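You operate a simulated robot arm through the tools that you are given. There is no shell and no other tool. Be economical: measure what you need, move in short steps, check, and stop when the job is done.

You are at the controls of a simulated robot arm. One attempt, no reset.

TASK
Wrap eight turns of wire on the 5 mm mandrel.
Fine: mandrel in the tester's round hole, display zeroed and wire clamped before the crank turns.

The check looks at the end state, three seconds after you hand in, the way a careful person would. Anything else that was tipped, shoved, dropped, spilled or broken makes it a failure.

THE ROBOT
A 7-joint arm with a two-finger parallel gripper, fixed in place. Base frame: the origin is at the foot of the arm, x ahead of it, y to its left, z up; the work surface is at about z = 0. Readings come in m, degrees, newtons and seconds.
With the tool pointing down near the work surface it reaches from about 0.22 to 0.58 m from the base axis. Its first joint turns from -66.0 to 66.0 degrees. Payload 2.5 kg.
Tool frame: the origin (TCP) lies between the finger pads and is the grasp point; the fingertips stand 0.023 m ahead of it; z points along the fingers, y is the line along which they close. The gripper opens to 0.094 m. The fingers are 0.038 m wide and 0.01 m thick; the gripper's body (0.054 by 0.096 m) begins 0.039 m behind the TCP.
Orientation is that of the tool frame in the base frame, as a unit quaternion [x, y, z, w]. With the fingers straight down and closing along the base's y, the tool's x points along the base's -x, its y along +y and its z along -z.

THE INTERFACE
- The arm moves only by the tool jog_arm. Its argument "increments" is a list of rows, each an object of numbers (a shift or turn left out is 0, a gripper value left out holds the last): "tx", "ty", "tz": the shift along the tool's x, y, z in m; "rx", "ry", "rz": the turn, a rotation vector about the tool's x, y, z in degrees; "hand": the gripper command, from -1 (shut) to 1 (fully open), values between in proportion. In form: [{"tx": .., "ty": .., "tz": .., "rx": .., "ry": .., "rz": .., "hand": ..}, ...]. A call has 1 to 20 rows; each row is the pose to reach, as a shift and turn from the pose commanded when the call began, along the tool's axes at that moment. Each row takes 0.2 s and may step no farther than 0.05 m and 8.6 degrees from the row before; otherwise, or with a gripper value out of range, the whole call is refused. A pose out of reach is approached as far as the arm can. The call stops where the force on the tool passes 40 N (or 10 N more than at its start, if that is more) or the arm is blocked; 0.2 s more then pass. The fingers move at their own pace (about 0.108 m/s each) and stop on an object; they squeeze with about 30 N. The grip force told is the motor's: it shows also when the fingers shut on nothing. Time passes only in rows, and 0.2 s behind the last, so rows that repeat a pose let the fingers close. It gives the time, the measured TCP pose, the force on the tool (base axes), the opening and the grip force at its end, in the units of the frame above (readings bear some noise), with the torque about the TCP (base axes, N m) and any sound that the robot's microphone picked up.
- Cameras (640 x 400 px; columns grow to the right, rows downward): "scene" is fixed at [0.1252, -0.4123, 0.5412]; the picture's right is [0.77, -0.64, 0.00], its down [-0.38, -0.45, -0.81] and it looks along [0.52, 0.62, -0.59] (base axes); focal length 250 px, centre (320, 200). "wrist" rides on the gripper at [0.086, 0.016, -0.074] in the tool frame; the picture's right is [-0.18, 0.98, 0.00], its down [-0.58, -0.11, -0.81] and it looks along [-0.79, -0.15, 0.59] (tool axes); focal length 243 px, centre (320, 200). There is no depth. A picture from a camera that has moved, and an enlarged one, comes with that camera's place and axes in the base frame and with its lens.
- get_image(camera): a new picture of that camera. No time passes.
- enlarge(camera, box): a new picture of the part [left, top, right, bottom] of that camera's present view, enlarged. No time passes.
- job_done(): hands the job in; it is judged then, once.

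Go step by step. Nothing tells you positions but the pictures and the camera data: compare them with the known pose of the tool, close in by small moves and look again before you grip or let go. The budget is 120 turns and 84 pictures, counting those below and the enlarged ones. Unless the task says otherwise, let go and move clear before handing in, and close with one line.

The tools are called after "Emit:" as a command line: name --argument value ..., lists and objects as JSON in quotes. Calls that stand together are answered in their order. jog_arm: Moves the arm, as the interface text tells. Its arguments: {"type":"object","properties":{"increments":{"type":"array","items":{"type":"object","properties":{"tx":{"type":"number"},"ty":{"type":"number"},"tz":{"type":"number"},"rx":{"type":"number"},"ry":{"type":"number"},"rz":{"type":"number"},"hand":{"type":"number"}}}}},"required":["increments"]} The other tools are called the same way: get_image (camera) takes a picture; enlarge (camera, box) takes an enlarged picture of a part of a camera's view; job_done () hands the job in.

At the start:

```text
clock: 0.0
eef_pos: [0.3179, 0.0867, 0.3884]
ee_rot: [0.001, 1.0, 0.0, 0.0]
ft_force: [-0.7, -0.2, -0.2]
wrist_torque: [0.05, -0.03, -0.02]
grip_width: 0.0939
grasp_force: 0.1
```

scene: 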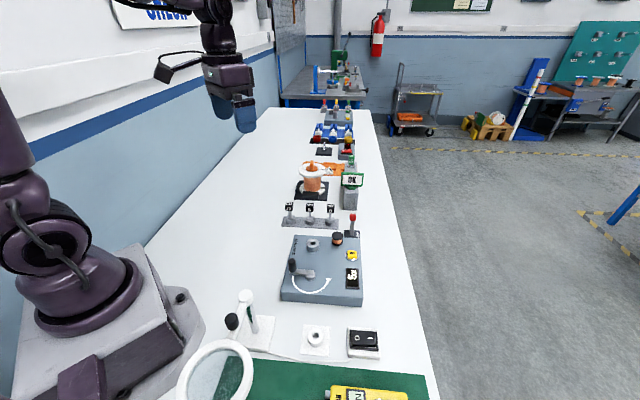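
wrist: 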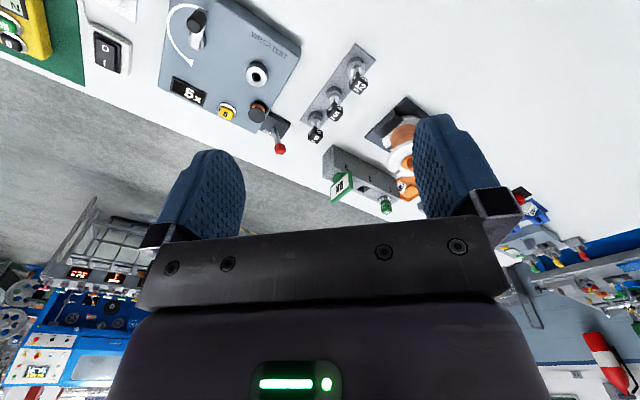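

I see a grey wrap tester with a crank, round hole, knobs and display, a rack with three labelled mandrels, and a wire spool beyond. I'll take closer looks first.

Emit:
enlarge --camera "scene" --box '[270, 220, 390, 310]'

Emit:
enlarge --camera "scene" --box '[270, 140, 390, 230]'

Emit:
enlarge --camera "wrist" --box '[150, 0, 450, 190]'

```text
4.44 times, centred on (330, 265) of scene
camera zoom: at [0.1252, -0.4123, 0.5412], right [0.77, -0.64, 0.0], down [-0.38, -0.45, -0.81], along [0.52, 0.62, -0.59], focal length 1110 px, centre (276, -89)
```

zoom: 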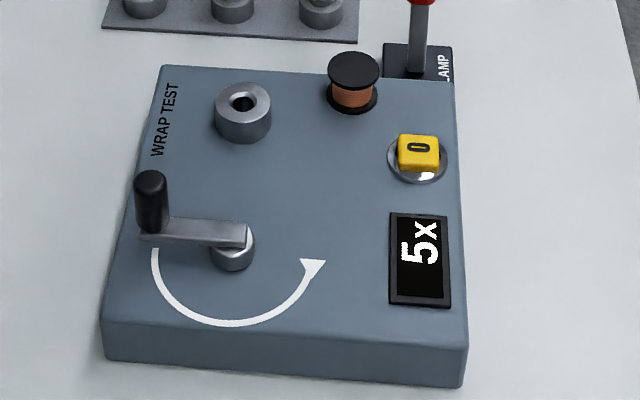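

```text
4.44 times, centred on (330, 185) of scene
camera zoom: at [0.1252, -0.4123, 0.5412], right [0.77, -0.64, 0.0], down [-0.38, -0.45, -0.81], along [0.52, 0.62, -0.59], focal length 1110 px, centre (276, 267)
```

zoom: 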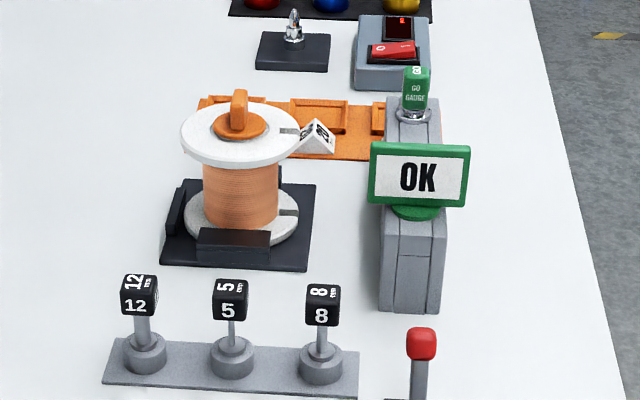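

```text
2.11 times, centred on (300, 95) of wrist
camera zoom: at [0.2334, 0.1043, 0.4627], right [0.18, 0.98, 0.0], down [0.58, -0.11, 0.81], along [0.79, -0.15, -0.59], focal length 511 px, centre (362, 421)
```

zoom: 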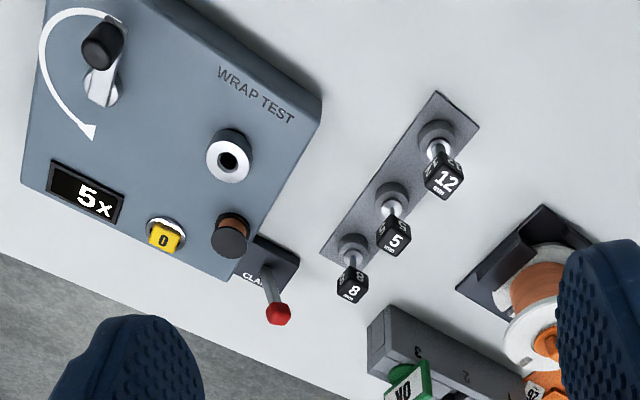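

The 5 mm mandrel is in the rack's middle position near (0.49, 0.077), with its cube handle centred at about z=0.06. The rack axis runs 45° across the base axes. I'll go above it with the tool turned 45° and look again.

Emit:
jog_arm --increments '[{"tx": -0.029, "tz": 0.03, "rz": 7.5, "hand": 0.2}, {"tx": -0.058, "tz": 0.06, "rz": 15}, {"tx": -0.087, "tz": 0.09, "rz": 22.5}, {"tx": -0.116, "tz": 0.12, "rz": 30}, {"tx": -0.145, "ty": -0.005, "tz": 0.15, "rz": 37.5}, {"tx": -0.172, "ty": -0.01, "tz": 0.18, "rz": 45}, {"tx": -0.172, "ty": -0.01, "tz": 0.18, "rz": 45}]'

Emit:
get_image --camera "wrist"

Emit:
get_image --camera "scene"

```text
clock: 1.6
eef_pos: [0.49, 0.0771, 0.2075]
ee_rot: [0.383, 0.924, 0.0, 0.001]
ft_force: [-0.1, -0.7, -1.1]
wrist_torque: [0.01, 0.01, 0.03]
grip_width: 0.0564
grasp_force: 0.1
```

```text
78 pictures are left
camera wrist: at [0.442, 0.1504, 0.2836], right [0.83, 0.56, 0.0], down [0.33, -0.49, 0.81], along [0.45, -0.67, -0.59], focal length 243 px, centre (320, 200)
```

wrist: 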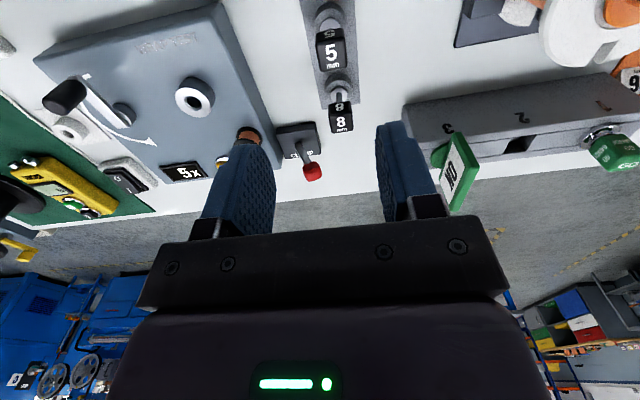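

```text
77 pictures are left
```

scene: 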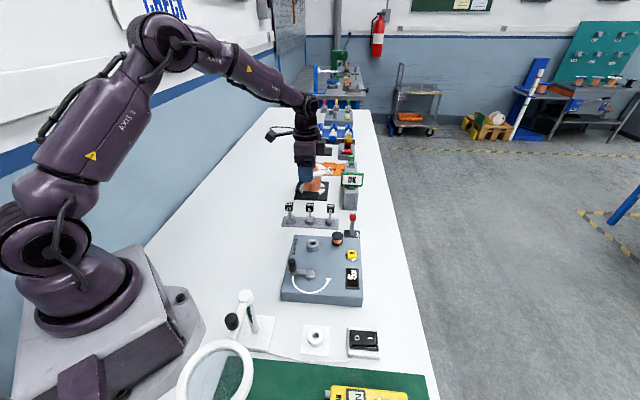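

The cube's top face comes out near (0.495, 0.084, 0.077). I'll correct the position, descend partway and check.

Emit:
jog_arm --increments '[{"tx": 0.0017, "ty": 0.0088, "tz": 0.04}, {"tx": 0.0017, "ty": 0.0088, "tz": 0.08}, {"tx": 0.0017, "ty": 0.0088, "tz": 0.085}]'

Emit:
get_image --camera "wrist"

Emit:
enlarge --camera "scene" --box '[260, 150, 380, 225]'

```text
clock: 2.4
eef_pos: [0.4965, 0.0831, 0.1232]
ee_rot: [0.383, 0.924, 0.0, 0.001]
ft_force: [-0.8, -0.5, 0.7]
wrist_torque: [0.01, 0.02, 0.02]
grip_width: 0.0565
grasp_force: 0.0
```

```text
76 pictures are left
camera wrist: at [0.4477, 0.1575, 0.1978], right [0.82, 0.57, 0.0], down [0.33, -0.49, 0.81], along [0.46, -0.67, -0.59], focal length 243 px, centre (320, 200)
```

wrist: 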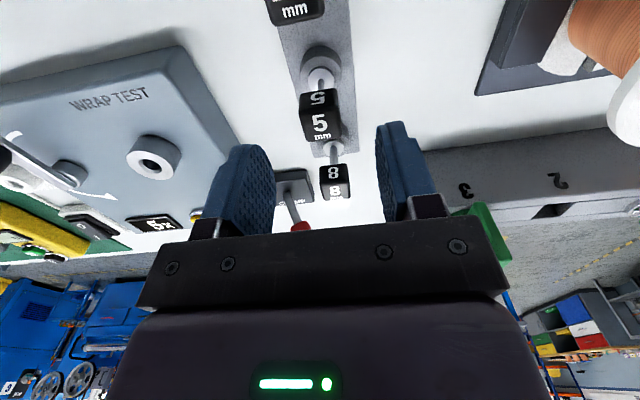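

```text
5.33 times, centred on (320, 188) of scene
camera zoom: at [0.1252, -0.4123, 0.5412], right [0.77, -0.64, 0.0], down [-0.38, -0.45, -0.81], along [0.52, 0.62, -0.59], focal length 1332 px, centre (320, 267)
```

zoom: 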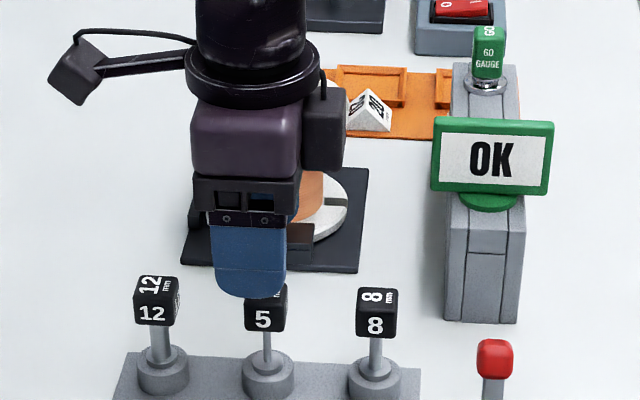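

The knob sits centred between the fingers to within about 2 mm. I'll descend further and check before gripping.

Emit:
jog_arm --increments '[{"tx": -0.001, "ty": 0.002, "tz": 0.02}, {"tx": -0.001, "ty": 0.002, "tz": 0.04}, {"tx": -0.001, "ty": 0.002, "tz": 0.052}, {"tx": -0.001, "ty": 0.002, "tz": 0.052}]'

Emit:
get_image --camera "wrist"

Emit:
enlarge --camera "scene" --box '[260, 150, 380, 225]'

```text
clock: 3.4
eef_pos: [0.4976, 0.0843, 0.0708]
ee_rot: [0.384, 0.924, 0.001, 0.0]
ft_force: [-0.7, -1.1, 0.1]
wrist_torque: [-0.01, 0.02, -0.01]
grip_width: 0.0565
grasp_force: 0.1
```

```text
74 pictures are left
camera wrist: at [0.4494, 0.1582, 0.1461], right [0.82, 0.57, 0.0], down [0.33, -0.49, 0.81], along [0.46, -0.67, -0.59], focal length 243 px, centre (320, 200)
```

wrist: 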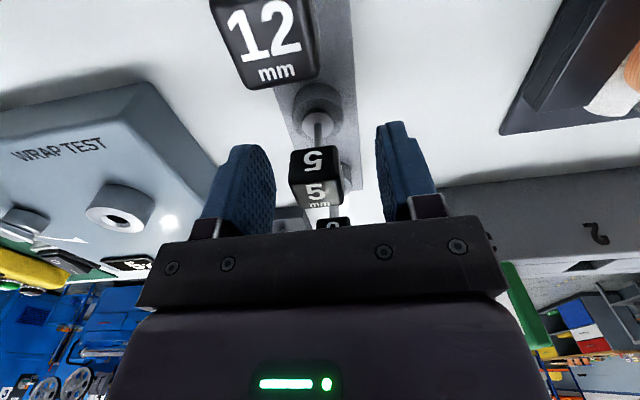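

```text
5.33 times, centred on (320, 188) of scene
camera zoom: at [0.1252, -0.4123, 0.5412], right [0.77, -0.64, 0.0], down [-0.38, -0.45, -0.81], along [0.52, 0.62, -0.59], focal length 1332 px, centre (320, 267)
```

zoom: 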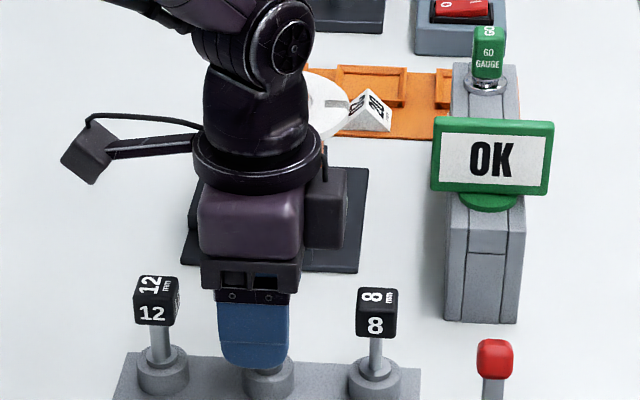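

The fingers straddle the cube. Next I'll close on it.

Emit:
jog_arm --increments '[{"hand": -1}, {"hand": -1}, {"hand": -1}, {"hand": -1}]'

Emit:
get_image --camera "wrist"

```text
clock: 4.4
eef_pos: [0.4974, 0.0842, 0.0716]
ee_rot: [0.384, 0.924, -0.001, -0.001]
ft_force: [0.7, 0.9, 0.3]
wrist_torque: [0.01, 0.0, 0.03]
grip_width: 0.023
grasp_force: 30.4
```

```text
72 pictures are left
camera wrist: at [0.4494, 0.1581, 0.1463], right [0.82, 0.57, 0.0], down [0.33, -0.49, 0.81], along [0.46, -0.67, -0.59], focal length 243 px, centre (320, 200)
```

wrist: 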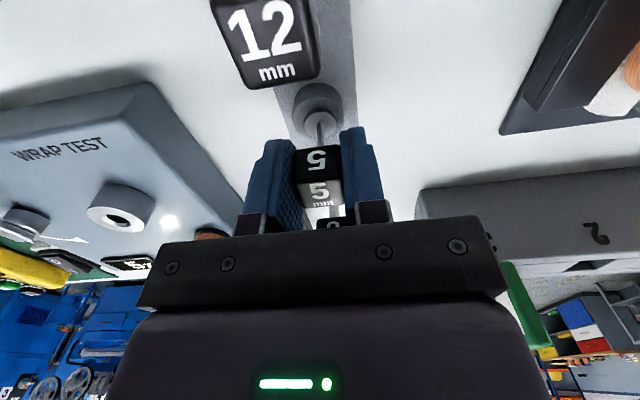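

Gripped at 23 mm. I'll lift straight up.

Emit:
jog_arm --increments '[{"tz": -0.02}, {"tz": -0.04}, {"tz": -0.065}, {"tz": -0.09}, {"tz": -0.09}]'

Emit:
get_image --camera "wrist"

Emit:
enlarge --camera "scene" --box '[260, 150, 380, 225]'

```text
clock: 5.6
eef_pos: [0.4981, 0.0853, 0.1603]
ee_rot: [0.384, 0.924, 0.001, 0.0]
ft_force: [-1.1, 0.7, -1.0]
wrist_torque: [0.01, -0.04, 0.0]
grip_width: 0.023
grasp_force: 29.8
```

```text
71 pictures are left
camera wrist: at [0.4497, 0.1594, 0.2355], right [0.82, 0.57, 0.0], down [0.33, -0.49, 0.81], along [0.46, -0.67, -0.59], focal length 243 px, centre (320, 200)
```

wrist: 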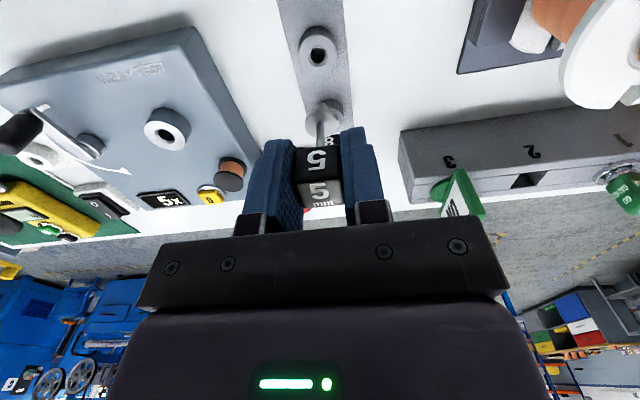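

```text
5.33 times, centred on (320, 188) of scene
camera zoom: at [0.1252, -0.4123, 0.5412], right [0.77, -0.64, 0.0], down [-0.38, -0.45, -0.81], along [0.52, 0.62, -0.59], focal length 1332 px, centre (320, 267)
```

zoom: 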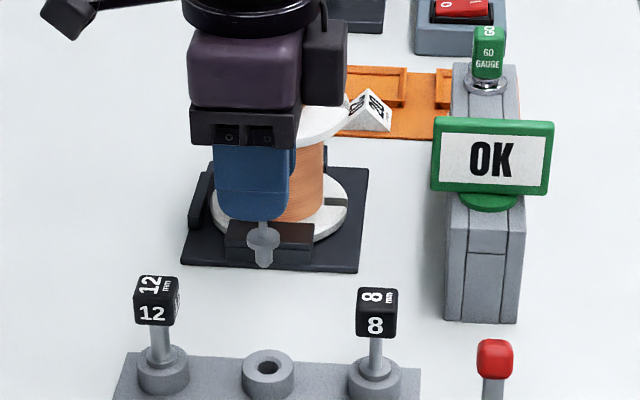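

The mandrel is out, and its pin hangs roughly 4 mm toward tool −x. The tester hole is near (0.416, −0.038) with its top at about z=0.053, so I'll carry the mandrel over it.

Emit:
jog_arm --increments '[{"tx": -0.006, "ty": -0.036}, {"tx": -0.012, "ty": -0.072}, {"tx": -0.018, "ty": -0.108}, {"tx": -0.0248, "ty": -0.145}, {"tx": -0.0248, "ty": -0.145}]'

Emit:
enlarge --camera "scene" --box '[270, 190, 390, 265]'

Emit:
get_image --camera "wrist"

```text
clock: 6.8
eef_pos: [0.4115, -0.0341, 0.1623]
ee_rot: [0.382, 0.924, 0.0, 0.0]
ft_force: [0.1, -0.1, 0.4]
wrist_torque: [0.01, -0.01, -0.02]
grip_width: 0.0229
grasp_force: 30.2
```

```text
5.33 times, centred on (330, 228) of scene
camera zoom: at [0.1252, -0.4123, 0.5412], right [0.77, -0.64, 0.0], down [-0.38, -0.45, -0.81], along [0.52, 0.62, -0.59], focal length 1332 px, centre (267, 53)
```

zoom: 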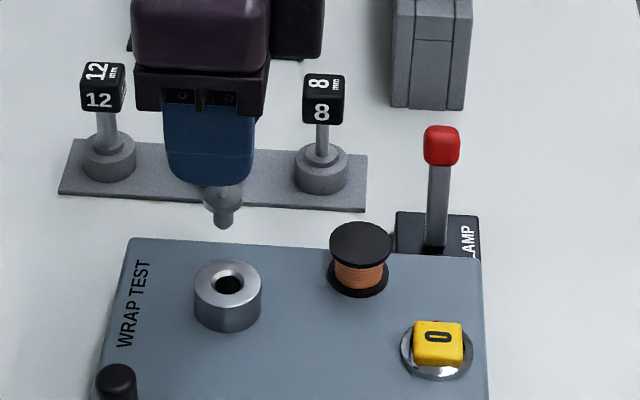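

```text
68 pictures are left
camera wrist: at [0.3633, 0.039, 0.2383], right [0.82, 0.57, 0.0], down [0.33, -0.49, 0.81], along [0.46, -0.66, -0.59], focal length 243 px, centre (320, 200)
```

wrist: 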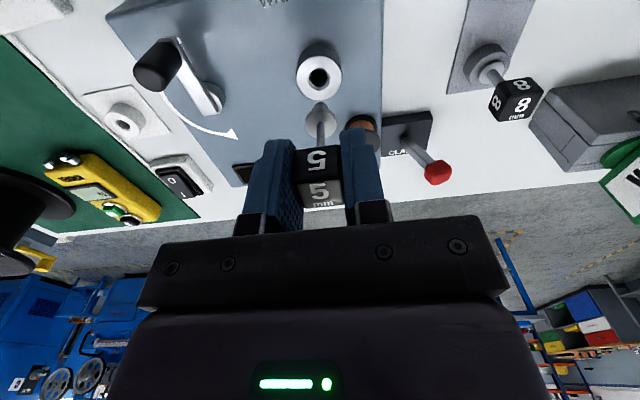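

The hole appears about 2 mm further along tool −x than the pin. I'll correct that, descend to just above the hole and check closely.

Emit:
jog_arm --increments '[{"tx": -0.002, "tz": 0.015}, {"tx": -0.002, "tz": 0.03}, {"tx": -0.002, "tz": 0.03}]'

Emit:
enlarge --camera "scene" --box '[295, 215, 343, 255]'

Emit:
enlarge --camera "wrist" --box '[260, 50, 380, 200]'

```text
clock: 7.6
eef_pos: [0.4151, -0.0362, 0.1311]
ee_rot: [0.383, 0.924, 0.0, 0.0]
ft_force: [-0.5, -0.4, -0.2]
wrist_torque: [0.02, -0.04, -0.01]
grip_width: 0.0231
grasp_force: 29.7
```

```text
10.00 times, centred on (319, 235) of scene
camera zoom: at [0.1252, -0.4123, 0.5412], right [0.77, -0.64, 0.0], down [-0.38, -0.45, -0.81], along [0.52, 0.62, -0.59], focal length 2497 px, centre (330, -150)
```

zoom: 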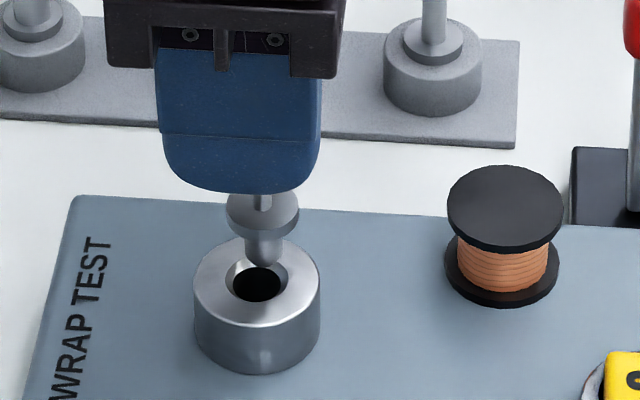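

```text
2.67 times, centred on (320, 125) of wrist
camera zoom: at [0.366, 0.0372, 0.2067], right [0.83, 0.56, 0.0], down [0.33, -0.49, 0.81], along [0.46, -0.67, -0.59], focal length 647 px, centre (320, 400)
```

zoom: 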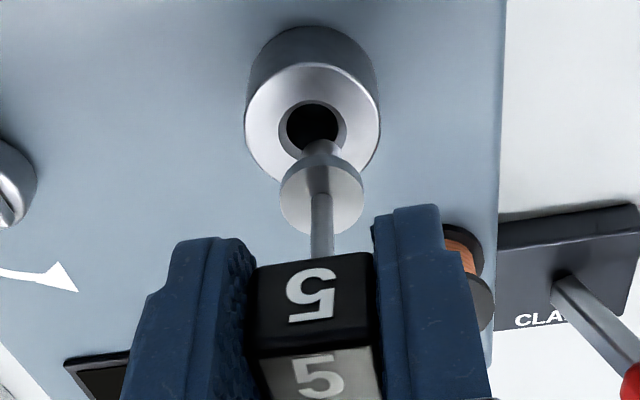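

Now the pin is about 1.5 mm past the hole along tool −x, with plenty of chamfer. I'll make a small correction and begin inserting.

Emit:
jog_arm --increments '[{"tx": 0.0015, "ty": -0.0005, "tz": 0.002}, {"tx": 0.0015, "ty": -0.0005, "tz": 0.006}, {"tx": 0.0015, "ty": -0.0005, "tz": 0.01}, {"tx": 0.0015, "ty": -0.0005, "tz": 0.01}]'

Emit:
enlarge --camera "scene" --box '[295, 215, 343, 255]'

Emit:
enlarge --camera "wrist" --box '[260, 50, 380, 200]'

```text
clock: 8.6
eef_pos: [0.4115, -0.0358, 0.1202]
ee_rot: [0.383, 0.924, 0.0, 0.0]
ft_force: [-0.6, -1.6, 0.4]
wrist_torque: [-0.05, 0.05, 0.02]
grip_width: 0.0233
grasp_force: 29.5
```

```text
10.00 times, centred on (319, 235) of scene
camera zoom: at [0.1252, -0.4123, 0.5412], right [0.77, -0.64, 0.0], down [-0.38, -0.45, -0.81], along [0.52, 0.62, -0.59], focal length 2497 px, centre (330, -150)
```

zoom: 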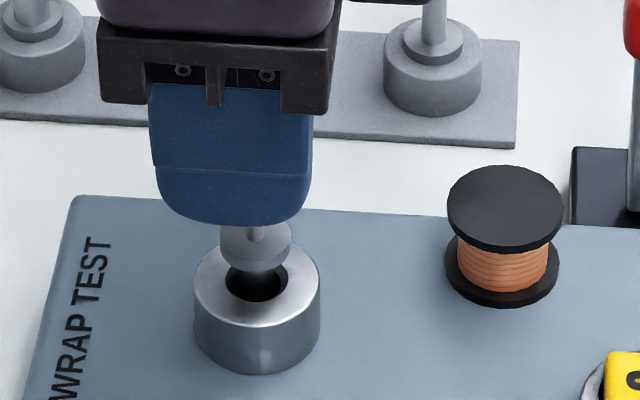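

```text
2.67 times, centred on (320, 125) of wrist
camera zoom: at [0.3643, 0.0383, 0.196], right [0.83, 0.56, 0.0], down [0.33, -0.49, 0.81], along [0.46, -0.67, -0.59], focal length 647 px, centre (320, 400)
```

zoom: 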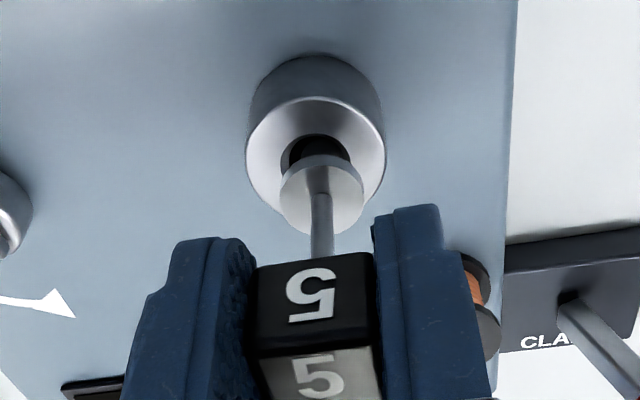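

The tip seems to be entering the hole, slightly to one side. I'll nudge it and lower until it seats, watching the force.

Emit:
jog_arm --increments '[{"tx": -0.0005, "ty": -0.001, "tz": 0.0}, {"tx": -0.0005, "ty": -0.001, "tz": 0.004}, {"tx": -0.0005, "ty": -0.001, "tz": 0.007}, {"tx": -0.0005, "ty": -0.001, "tz": 0.007}]'

Emit:
enlarge --camera "scene" --box '[295, 215, 343, 255]'

Emit:
enlarge --camera "wrist" --box '[260, 50, 380, 200]'

```text
clock: 9.6
eef_pos: [0.4127, -0.0363, 0.1127]
ee_rot: [0.383, 0.924, 0.0, 0.0]
ft_force: [-0.3, 0.3, -1.3]
wrist_torque: [0.0, -0.01, 0.0]
grip_width: 0.023
grasp_force: 29.9
```

```text
10.00 times, centred on (319, 235) of scene
camera zoom: at [0.1252, -0.4123, 0.5412], right [0.77, -0.64, 0.0], down [-0.38, -0.45, -0.81], along [0.52, 0.62, -0.59], focal length 2497 px, centre (330, -150)
```

zoom: 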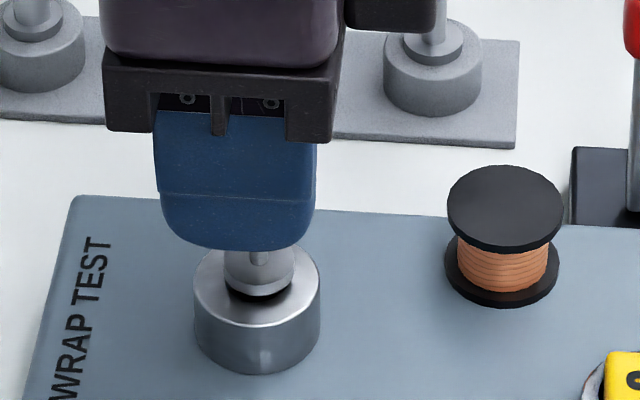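

```text
2.67 times, centred on (320, 125) of wrist
camera zoom: at [0.3641, 0.0368, 0.1884], right [0.82, 0.57, 0.0], down [0.33, -0.49, 0.81], along [0.46, -0.67, -0.59], focal length 647 px, centre (320, 400)
```

zoom: 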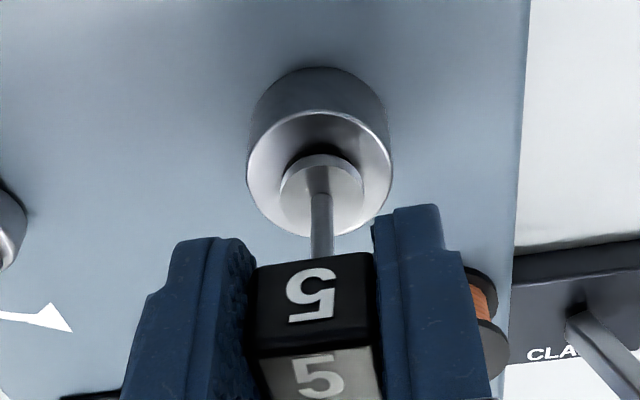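

The mandrel is going in cleanly without contact force. I'll continue down until the collar seats.

Emit:
jog_arm --increments '[{"tz": 0.002}, {"tz": 0.004}, {"tz": 0.006}, {"tz": 0.0075}, {"tz": 0.0075}]'

Emit:
enlarge --camera "scene" --box '[295, 215, 343, 255]'

```text
clock: 10.8
eef_pos: [0.4137, -0.0374, 0.1055]
ee_rot: [0.383, 0.924, 0.0, 0.003]
ft_force: [-0.5, -3.0, 24.4]
wrist_torque: [-0.2, -0.11, 0.02]
grip_width: 0.0232
grasp_force: 30.1
```

```text
10.00 times, centred on (319, 235) of scene
camera zoom: at [0.1251, -0.4122, 0.5412], right [0.77, -0.64, 0.0], down [-0.38, -0.45, -0.81], along [0.52, 0.62, -0.59], focal length 2497 px, centre (330, -150)
```

zoom: 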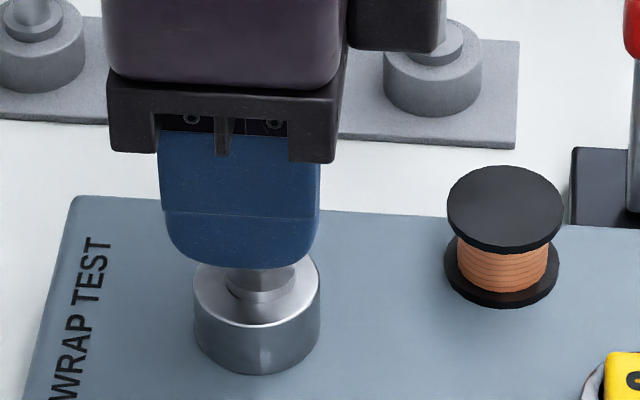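

The collar has seated (24 N up). I'll ease the pressure, open and retreat upward.

Emit:
jog_arm --increments '[{"tz": -0.0025, "hand": -1}, {"tz": -0.0025, "hand": 0.2}, {"tz": -0.0025, "hand": 0.2}, {"tz": -0.0025, "hand": 0.2}, {"tz": -0.03}, {"tz": -0.07}, {"tz": -0.1}, {"tz": -0.1}]'

Emit:
enlarge --camera "scene" --box '[280, 205, 376, 285]'

Emit:
get_image --camera "wrist"

```text
clock: 12.6
eef_pos: [0.4103, -0.0375, 0.2062]
ee_rot: [0.383, 0.924, 0.001, 0.0]
ft_force: [-0.1, 0.4, 0.2]
wrist_torque: [-0.02, -0.01, -0.05]
grip_width: 0.0567
grasp_force: 0.0
```

```text
5.00 times, centred on (328, 245) of scene
camera zoom: at [0.1252, -0.4123, 0.5412], right [0.77, -0.64, 0.0], down [-0.38, -0.45, -0.81], along [0.52, 0.62, -0.59], focal length 1248 px, centre (280, -25)
```

zoom: 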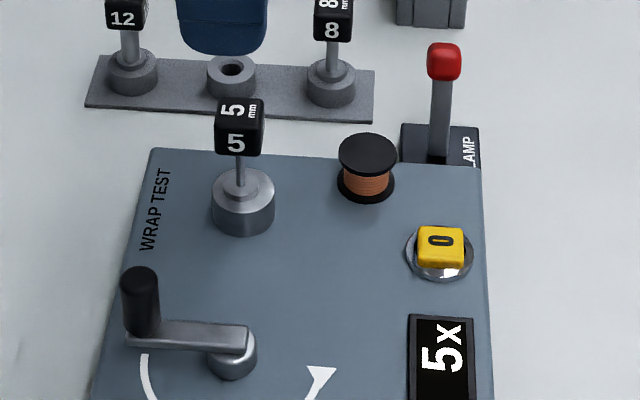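

```text
59 pictures are left
camera wrist: at [0.3622, 0.0356, 0.2821], right [0.82, 0.57, 0.0], down [0.33, -0.49, 0.81], along [0.46, -0.67, -0.59], focal length 243 px, centre (320, 200)
```

wrist: 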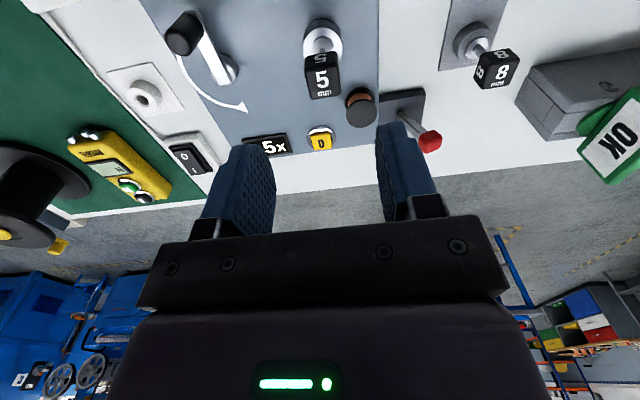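

The mandrel stands seated in the tester. Next come the zero button, near (0.477, −0.128, 0.045), and the clamp lever, so I'll look at the lever and crank closely.

Emit:
enlarge --camera "wrist" --box '[330, 70, 450, 165]'

Emit:
enlarge --camera "scene" --box '[330, 205, 378, 250]'

```text
4.21 times, centred on (390, 118) of wrist
camera zoom: at [0.3622, 0.0356, 0.2821], right [0.82, 0.57, 0.0], down [0.33, -0.49, 0.81], along [0.46, -0.67, -0.59], focal length 1022 px, centre (25, 547)
```

zoom: 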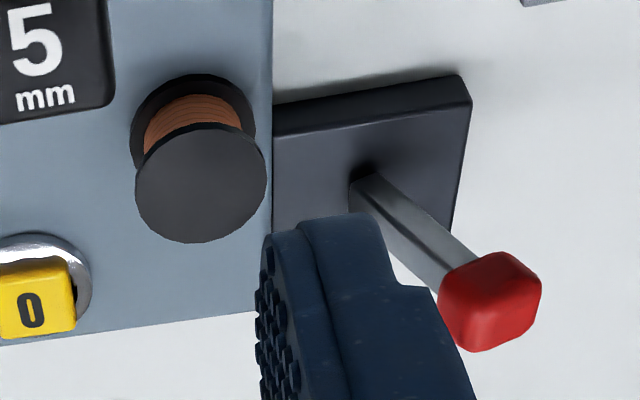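

```text
8.89 times, centred on (354, 228) of scene
camera zoom: at [0.1252, -0.4123, 0.5412], right [0.77, -0.64, 0.0], down [-0.38, -0.45, -0.81], along [0.52, 0.62, -0.59], focal length 2220 px, centre (18, -44)
```

zoom: 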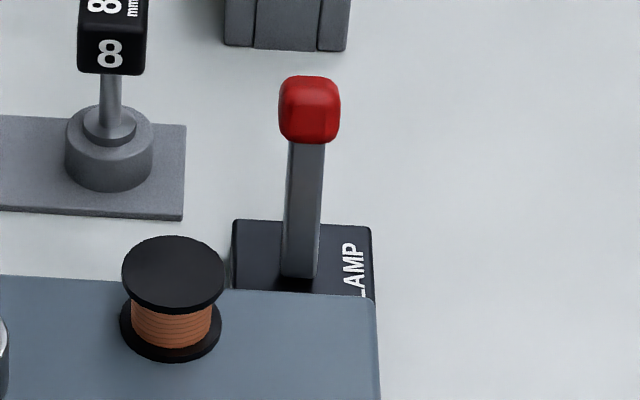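

The lever leans slightly away (+x,+y) from upright at (0.551, −0.059). I'll press the zero button first, so I'm closing the fingers, returning to the unrotated orientation and moving above it.

Emit:
jog_arm --increments '[{"tx": -0.02, "ty": -0.003, "rz": -7.5, "hand": -1}, {"tx": -0.04, "ty": -0.006, "rz": -15}, {"tx": -0.06, "ty": -0.009, "rz": -22.5}, {"tx": -0.08, "ty": -0.012, "rz": -30}, {"tx": -0.1, "ty": -0.015, "tz": 0.03, "rz": -37.5}, {"tx": -0.1114, "ty": -0.0166, "tz": 0.06, "rz": -45}, {"tx": -0.1114, "ty": -0.0166, "tz": 0.09, "rz": -45}, {"tx": -0.1114, "ty": -0.0166, "tz": 0.09, "rz": -45}]'

Emit:
get_image --camera "wrist"

Emit:
enlarge --camera "scene" --box '[290, 205, 386, 285]'

```text
clock: 14.4
eef_pos: [0.4803, -0.1272, 0.1161]
ee_rot: [-0.001, 1.0, 0.0, 0.0]
ft_force: [0.0, 0.1, -0.9]
wrist_torque: [-0.01, 0.0, 0.0]
grip_width: 0.0
grasp_force: 29.7
```

```text
56 pictures are left
camera wrist: at [0.3947, -0.1101, 0.1911], right [0.18, 0.98, 0.0], down [0.58, -0.11, 0.81], along [0.79, -0.15, -0.59], focal length 243 px, centre (320, 200)
```

wrist: 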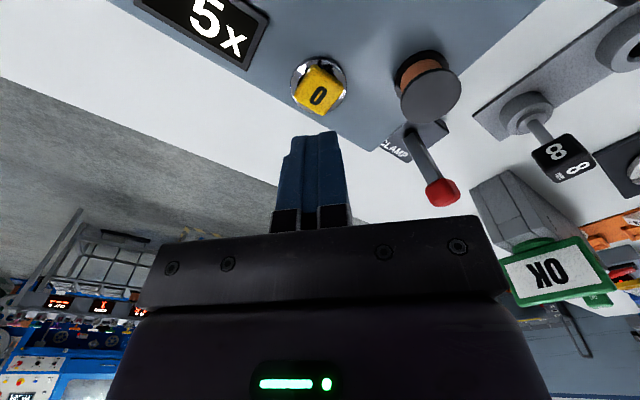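

```text
5.00 times, centred on (338, 245) of scene
camera zoom: at [0.1252, -0.4123, 0.5412], right [0.77, -0.64, 0.0], down [-0.38, -0.45, -0.81], along [0.52, 0.62, -0.59], focal length 1248 px, centre (230, -25)
```

zoom: 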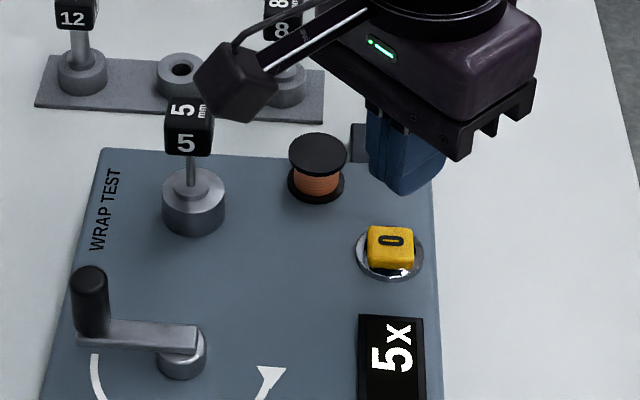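

The button is at (0.476, −0.127). I'll shift 4 mm back and press down gently.

Emit:
jog_arm --increments '[{"tx": 0.004, "tz": 0.01}, {"tx": 0.004, "tz": 0.025}, {"tx": 0.004, "tz": 0.036}, {"tx": 0.004, "tz": 0.042}, {"tx": 0.004, "tz": 0.046}, {"tx": 0.004, "tz": 0.046}]'

Emit:
enlarge --camera "scene" --box '[290, 205, 386, 285]'

```text
clock: 15.8
eef_pos: [0.475, -0.1269, 0.0709]
ee_rot: [0.001, 1.0, 0.001, 0.0]
ft_force: [-0.2, -1.3, 3.5]
wrist_torque: [-0.04, 0.03, 0.03]
grip_width: 0.0
grasp_force: 29.7
heard: click
```

```text
5.00 times, centred on (338, 245) of scene
camera zoom: at [0.1252, -0.4122, 0.5412], right [0.77, -0.64, 0.0], down [-0.38, -0.45, -0.81], along [0.52, 0.62, -0.59], focal length 1248 px, centre (230, -25)
```

zoom: 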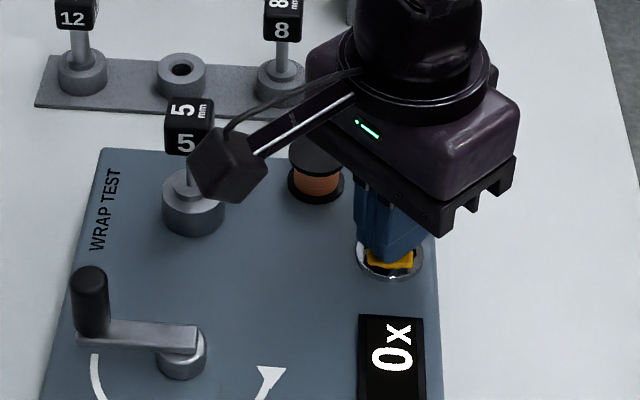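

Zeroed: the display reads 0x and I heard a click. Now I'll rise and move over the clamp lever with the fingers closing across its pivot axis.

Emit:
jog_arm --increments '[{"tz": -0.045}, {"tz": -0.09}, {"tx": -0.015, "ty": 0.014, "tz": -0.09, "rz": -7.5, "hand": 0.2}, {"tx": -0.03, "ty": 0.028, "tz": -0.09, "rz": -15}, {"tx": -0.046, "ty": 0.042, "tz": -0.09, "rz": -22.5}, {"tx": -0.062, "ty": 0.055, "tz": -0.09, "rz": -30}, {"tx": -0.078, "ty": 0.069, "tz": -0.09, "rz": -37.5}, {"tx": -0.092, "ty": 0.082, "tz": -0.09, "rz": -45}, {"tx": -0.092, "ty": 0.082, "tz": -0.09, "rz": -45}]'

Emit:
get_image --camera "wrist"

Emit:
enlarge --camera "scene" --box '[300, 190, 396, 270]'

```text
clock: 17.8
eef_pos: [0.5664, -0.0449, 0.1604]
ee_rot: [-0.383, 0.924, 0.0, 0.001]
ft_force: [-0.3, 0.5, -0.2]
wrist_torque: [-0.05, -0.01, 0.0]
grip_width: 0.0566
grasp_force: 0.2
```

```text
53 pictures are left
camera wrist: at [0.4959, -0.0939, 0.2352], right [-0.57, 0.82, 0.0], down [0.49, 0.34, 0.81], along [0.66, 0.46, -0.59], focal length 243 px, centre (320, 200)
```

wrist: 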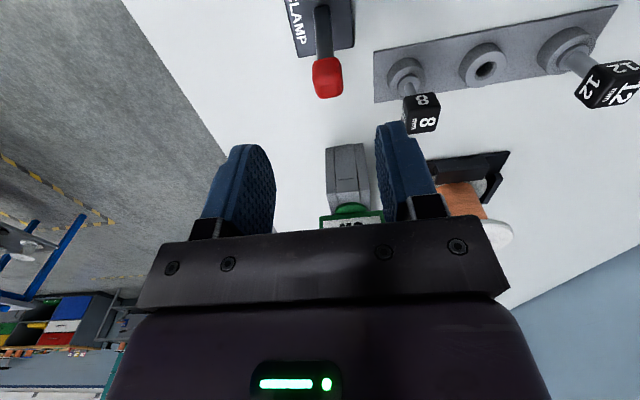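

```text
5.00 times, centred on (348, 230) of scene
camera zoom: at [0.1253, -0.4122, 0.5412], right [0.77, -0.64, 0.0], down [-0.38, -0.45, -0.81], along [0.52, 0.62, -0.59], focal length 1248 px, centre (180, 50)
```

zoom: 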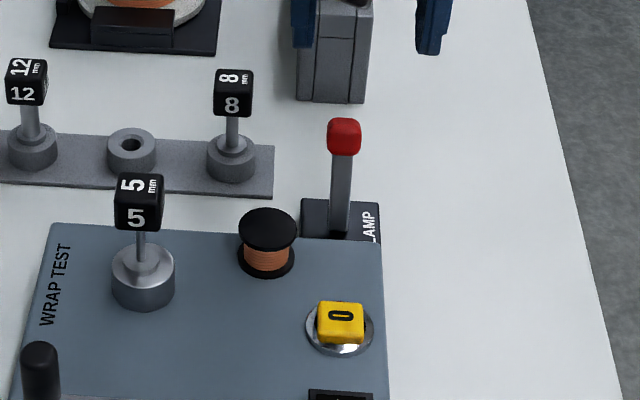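

The ball is about 6 mm off along tool y. I'll correct it, descend around the ball and check.

Emit:
jog_arm --increments '[{"tx": 0.001, "ty": 0.006, "tz": 0.03}, {"tx": 0.001, "ty": 0.006, "tz": 0.06}, {"tx": 0.001, "ty": 0.006, "tz": 0.09}, {"tx": 0.001, "ty": 0.006, "tz": 0.09}]'

Emit:
get_image --camera "wrist"

Emit:
enlarge --camera "scene" --box '[300, 190, 396, 270]'

```text
clock: 18.8
eef_pos: [0.5645, -0.0412, 0.0694]
ee_rot: [-0.383, 0.924, 0.0, 0.0]
ft_force: [-0.1, -0.5, 0.1]
wrist_torque: [-0.05, 0.03, 0.0]
grip_width: 0.0566
grasp_force: 0.2
```

```text
51 pictures are left
camera wrist: at [0.4919, -0.0901, 0.1436], right [-0.57, 0.82, 0.0], down [0.49, 0.33, 0.81], along [0.67, 0.46, -0.59], focal length 243 px, centre (320, 200)
```

wrist: 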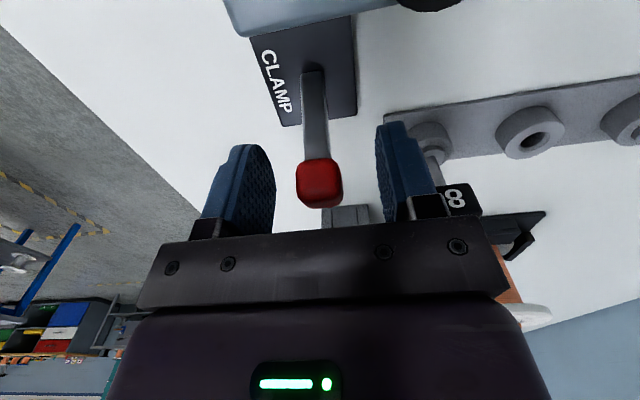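

```text
5.00 times, centred on (348, 230) of scene
camera zoom: at [0.1252, -0.4123, 0.5412], right [0.77, -0.64, 0.0], down [-0.38, -0.45, -0.81], along [0.52, 0.62, -0.59], focal length 1248 px, centre (180, 50)
```

zoom: 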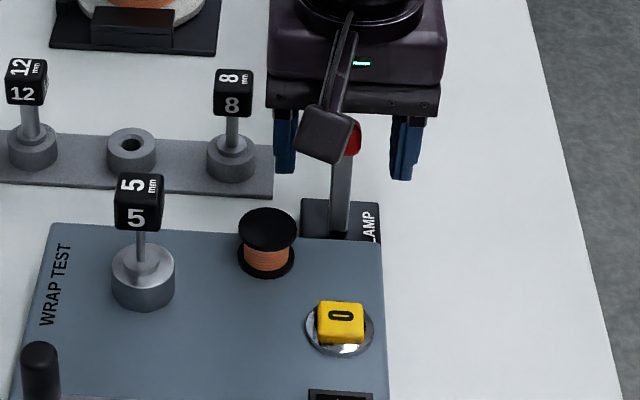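

The ball is exactly between the pads. I'll close on it and pull it toward the tester in small arc steps.

Emit:
jog_arm --increments '[{"hand": -1}, {"hand": -1}, {"hand": -1}, {"tx": 0.005, "tz": -0.001}, {"tx": 0.01, "tz": -0.002}, {"tx": 0.015, "tz": -0.003}, {"tx": 0.02, "tz": -0.0033}, {"tx": 0.02, "tz": -0.0033}]'

Emit:
get_image --camera "wrist"

```text
clock: 20.6
eef_pos: [0.549, -0.0542, 0.0756]
ee_rot: [-0.384, 0.923, 0.0, 0.002]
ft_force: [15.6, 15.7, -1.7]
wrist_torque: [0.92, -0.69, -0.17]
grip_width: 0.0198
grasp_force: 45.4
```

```text
49 pictures are left
camera wrist: at [0.4784, -0.1026, 0.1495], right [-0.57, 0.82, 0.0], down [0.48, 0.33, 0.81], along [0.67, 0.46, -0.59], focal length 243 px, centre (320, 200)
```

wrist: 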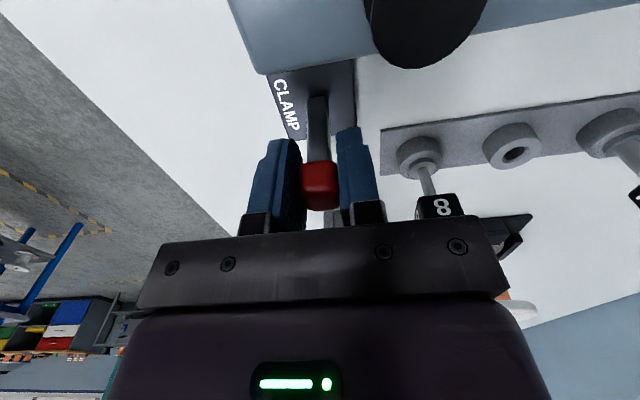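

The lever is following (now about upright), with ~22 N of resistance. I'll keep pulling.

Emit:
jog_arm --increments '[{"tx": 0.005, "tz": 0.001}, {"tx": 0.01, "tz": 0.002}, {"tx": 0.015, "tz": 0.003}, {"tx": 0.02, "tz": 0.005}, {"tx": 0.02, "tz": 0.005}]'

Emit:
get_image --camera "wrist"

Emit:
enlarge --camera "scene" --box '[300, 190, 396, 270]'

```text
clock: 21.8
eef_pos: [0.5362, -0.0686, 0.0703]
ee_rot: [-0.382, 0.924, 0.001, 0.004]
ft_force: [8.4, 16.6, 21.4]
wrist_torque: [1.05, -0.61, -0.16]
grip_width: 0.0199
grasp_force: 45.3
```

```text
48 pictures are left
camera wrist: at [0.4637, -0.1173, 0.1454], right [-0.57, 0.82, 0.0], down [0.48, 0.33, 0.81], along [0.67, 0.46, -0.59], focal length 243 px, centre (320, 200)
```

wrist: 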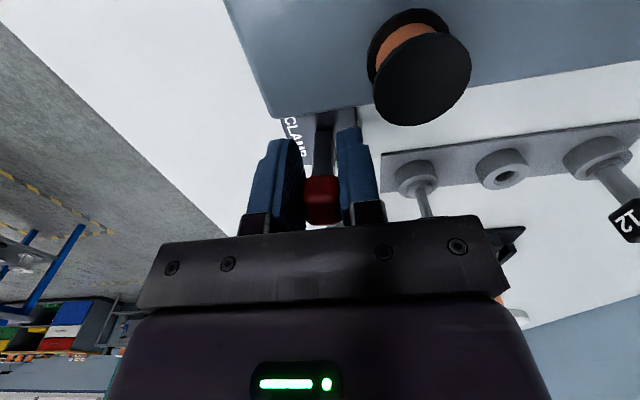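

```text
5.00 times, centred on (348, 230) of scene
camera zoom: at [0.1251, -0.4123, 0.5412], right [0.77, -0.64, 0.0], down [-0.38, -0.45, -0.81], along [0.52, 0.62, -0.59], focal length 1248 px, centre (180, 50)
```

zoom: 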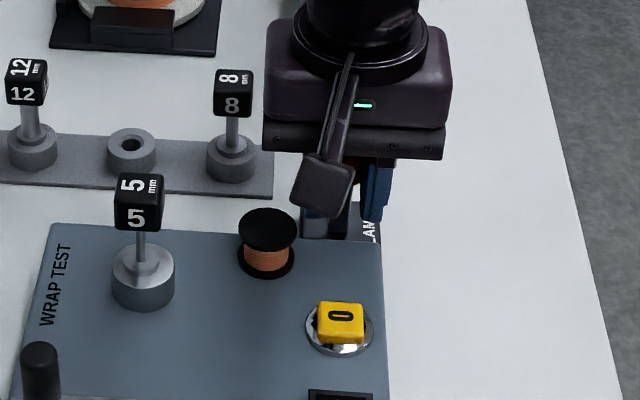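

The lever has swung past upright toward the tester. I'll continue along the arc to find its stop.

Emit:
jog_arm --increments '[{"tx": 0.004, "tz": 0.001}, {"tx": 0.008, "tz": 0.003}, {"tx": 0.012, "tz": 0.006}, {"tx": 0.012, "tz": 0.006}]'

Emit:
get_image --camera "wrist"

```text
clock: 22.8
eef_pos: [0.525, -0.0776, 0.0642]
ee_rot: [-0.383, 0.924, 0.0, 0.001]
ft_force: [-1.5, 14.3, 27.5]
wrist_torque: [0.79, -0.87, 0.03]
grip_width: 0.02
grasp_force: 45.6
```

```text
46 pictures are left
camera wrist: at [0.4545, -0.1267, 0.1389], right [-0.57, 0.82, 0.0], down [0.49, 0.33, 0.81], along [0.67, 0.46, -0.59], focal length 243 px, centre (320, 200)
```

wrist: 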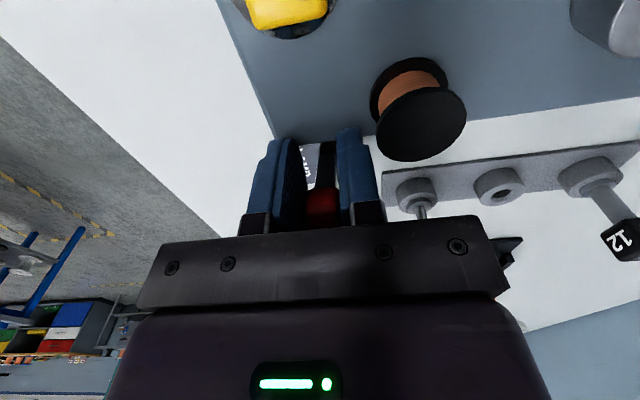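

The ball has begun slipping in the grip, the fingers are getting close to the spool and the force is 27 N, so the lever is probably at its stop. I'll open just slightly and lift straight off.

Emit:
jog_arm --increments '[{"tz": -0.001, "hand": -0.45}, {"tz": -0.002, "hand": -0.45}, {"tz": -0.02, "hand": -0.45}, {"tz": -0.06, "hand": -0.45}, {"tz": -0.1, "hand": -0.45}, {"tz": -0.1, "hand": -0.45}]'

Emit:
get_image --camera "wrist"

Emit:
enlarge --camera "scene" --box '[300, 190, 396, 270]'

```text
clock: 24.2
eef_pos: [0.5255, -0.0792, 0.1614]
ee_rot: [-0.382, 0.924, 0.0, 0.0]
ft_force: [0.2, 0.0, 0.1]
wrist_torque: [0.03, -0.02, -0.01]
grip_width: 0.026
grasp_force: 0.1
```

```text
45 pictures are left
camera wrist: at [0.4544, -0.1273, 0.2368], right [-0.57, 0.82, 0.0], down [0.49, 0.33, 0.81], along [0.66, 0.46, -0.59], focal length 243 px, centre (320, 200)
```

wrist: 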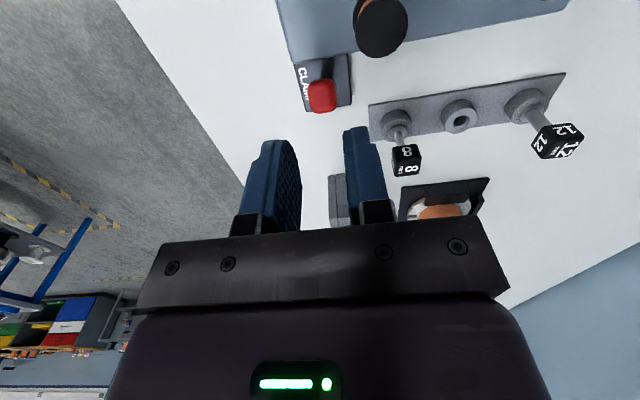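

```text
5.00 times, centred on (348, 230) of scene
camera zoom: at [0.1252, -0.4123, 0.5412], right [0.77, -0.64, 0.0], down [-0.38, -0.45, -0.81], along [0.52, 0.62, -0.59], focal length 1248 px, centre (180, 50)
```

zoom: 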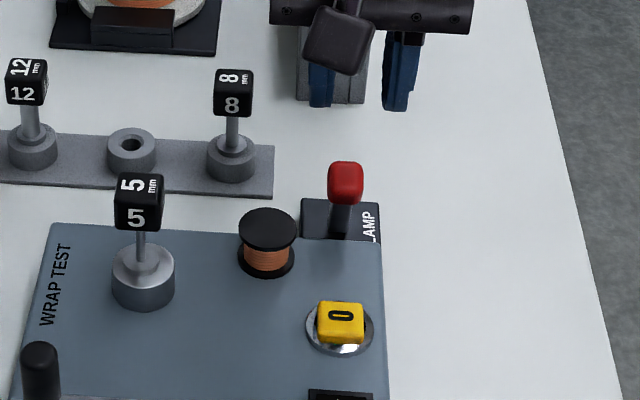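

The lever is now standing at its opposite stop, leaning toward the spool. I'll take a closer look for any clamp indication.

Emit:
enlarge --camera "wrist" --box '[270, 0, 420, 120]'

Emit:
enlarge --camera "scene" --box '[326, 215, 374, 250]'

```text
3.33 times, centred on (345, 60) of wrist
camera zoom: at [0.4544, -0.1273, 0.2368], right [-0.57, 0.82, 0.0], down [0.49, 0.33, 0.81], along [0.66, 0.46, -0.59], focal length 809 px, centre (237, 667)
```

zoom: 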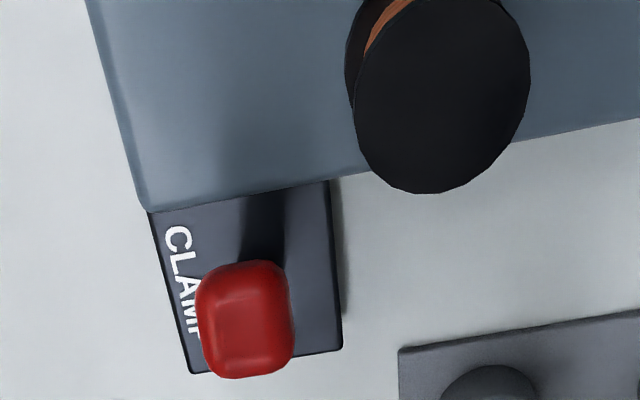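

```text
11.43 times, centred on (350, 232) of scene
camera zoom: at [0.1252, -0.4123, 0.5412], right [0.77, -0.64, 0.0], down [-0.38, -0.45, -0.81], along [0.52, 0.62, -0.59], focal length 2854 px, centre (-23, -171)
```

zoom: 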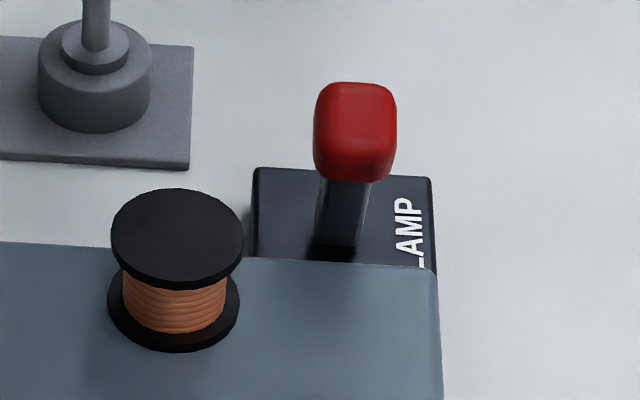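

Nothing indicates its state, so I'll confirm the lever is at its stop by pushing it from behind with closed fingers.

Emit:
jog_arm --increments '[{"tx": -0.027, "hand": -1}, {"tx": -0.055, "hand": -1}, {"tx": -0.055, "tz": 0.045}, {"tx": -0.055, "tz": 0.09}, {"tx": -0.05, "tz": 0.09}, {"tx": -0.045, "tz": 0.09}, {"tx": -0.042, "tz": 0.09}, {"tx": -0.039, "tz": 0.09}, {"tx": -0.036, "tz": 0.09}, {"tx": -0.033, "tz": 0.09}, {"tx": -0.03, "tz": 0.09}, {"tx": -0.027, "tz": 0.09}, {"tx": -0.024, "tz": 0.09}, {"tx": -0.021, "tz": 0.09}]'

Emit:
get_image --camera "wrist"

```text
clock: 26.4
eef_pos: [0.5545, -0.0486, 0.0742]
ee_rot: [-0.386, 0.923, 0.0, 0.01]
ft_force: [4.4, 2.0, -0.6]
wrist_torque: [-0.02, -0.07, 0.05]
grip_width: 0.0002
grasp_force: 29.8
stopped in row 10: the force on the tool passed its limit at 43 N (the readings are from after the stop); the commanded pose is now the measured one
```

```text
41 pictures are left
camera wrist: at [0.4814, -0.0977, 0.1481], right [-0.57, 0.82, 0.0], down [0.47, 0.33, 0.82], along [0.67, 0.46, -0.58], focal length 243 px, centre (320, 200)
```

wrist: 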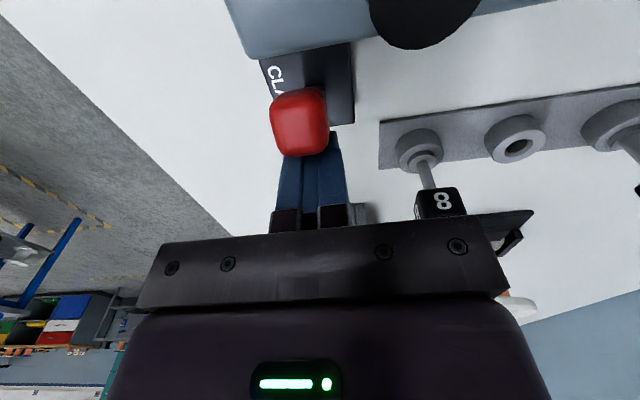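

The lever is firmly against its stop (43 N), so I take it as clamped. I'll back off and rise, then check for tilt.

Emit:
jog_arm --increments '[{"tx": -0.008}, {"tx": -0.008, "tz": -0.05}, {"tx": -0.008, "tz": -0.1}, {"tx": -0.008, "tz": -0.1}]'

Emit:
enlarge --camera "scene" --box '[280, 200, 400, 300]'

```text
clock: 27.4
eef_pos: [0.5577, -0.0433, 0.1741]
ee_rot: [-0.385, 0.923, 0.002, 0.01]
ft_force: [-0.4, 0.7, 0.2]
wrist_torque: [0.03, 0.0, 0.01]
grip_width: 0.0
grasp_force: 29.9
```

```text
4.00 times, centred on (340, 250) of scene
camera zoom: at [0.1252, -0.4123, 0.5412], right [0.77, -0.64, 0.0], down [-0.38, -0.45, -0.81], along [0.52, 0.62, -0.59], focal length 999 px, centre (240, 0)
```

zoom: 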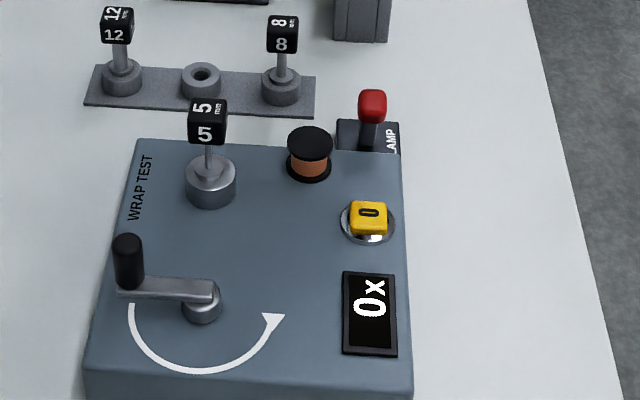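

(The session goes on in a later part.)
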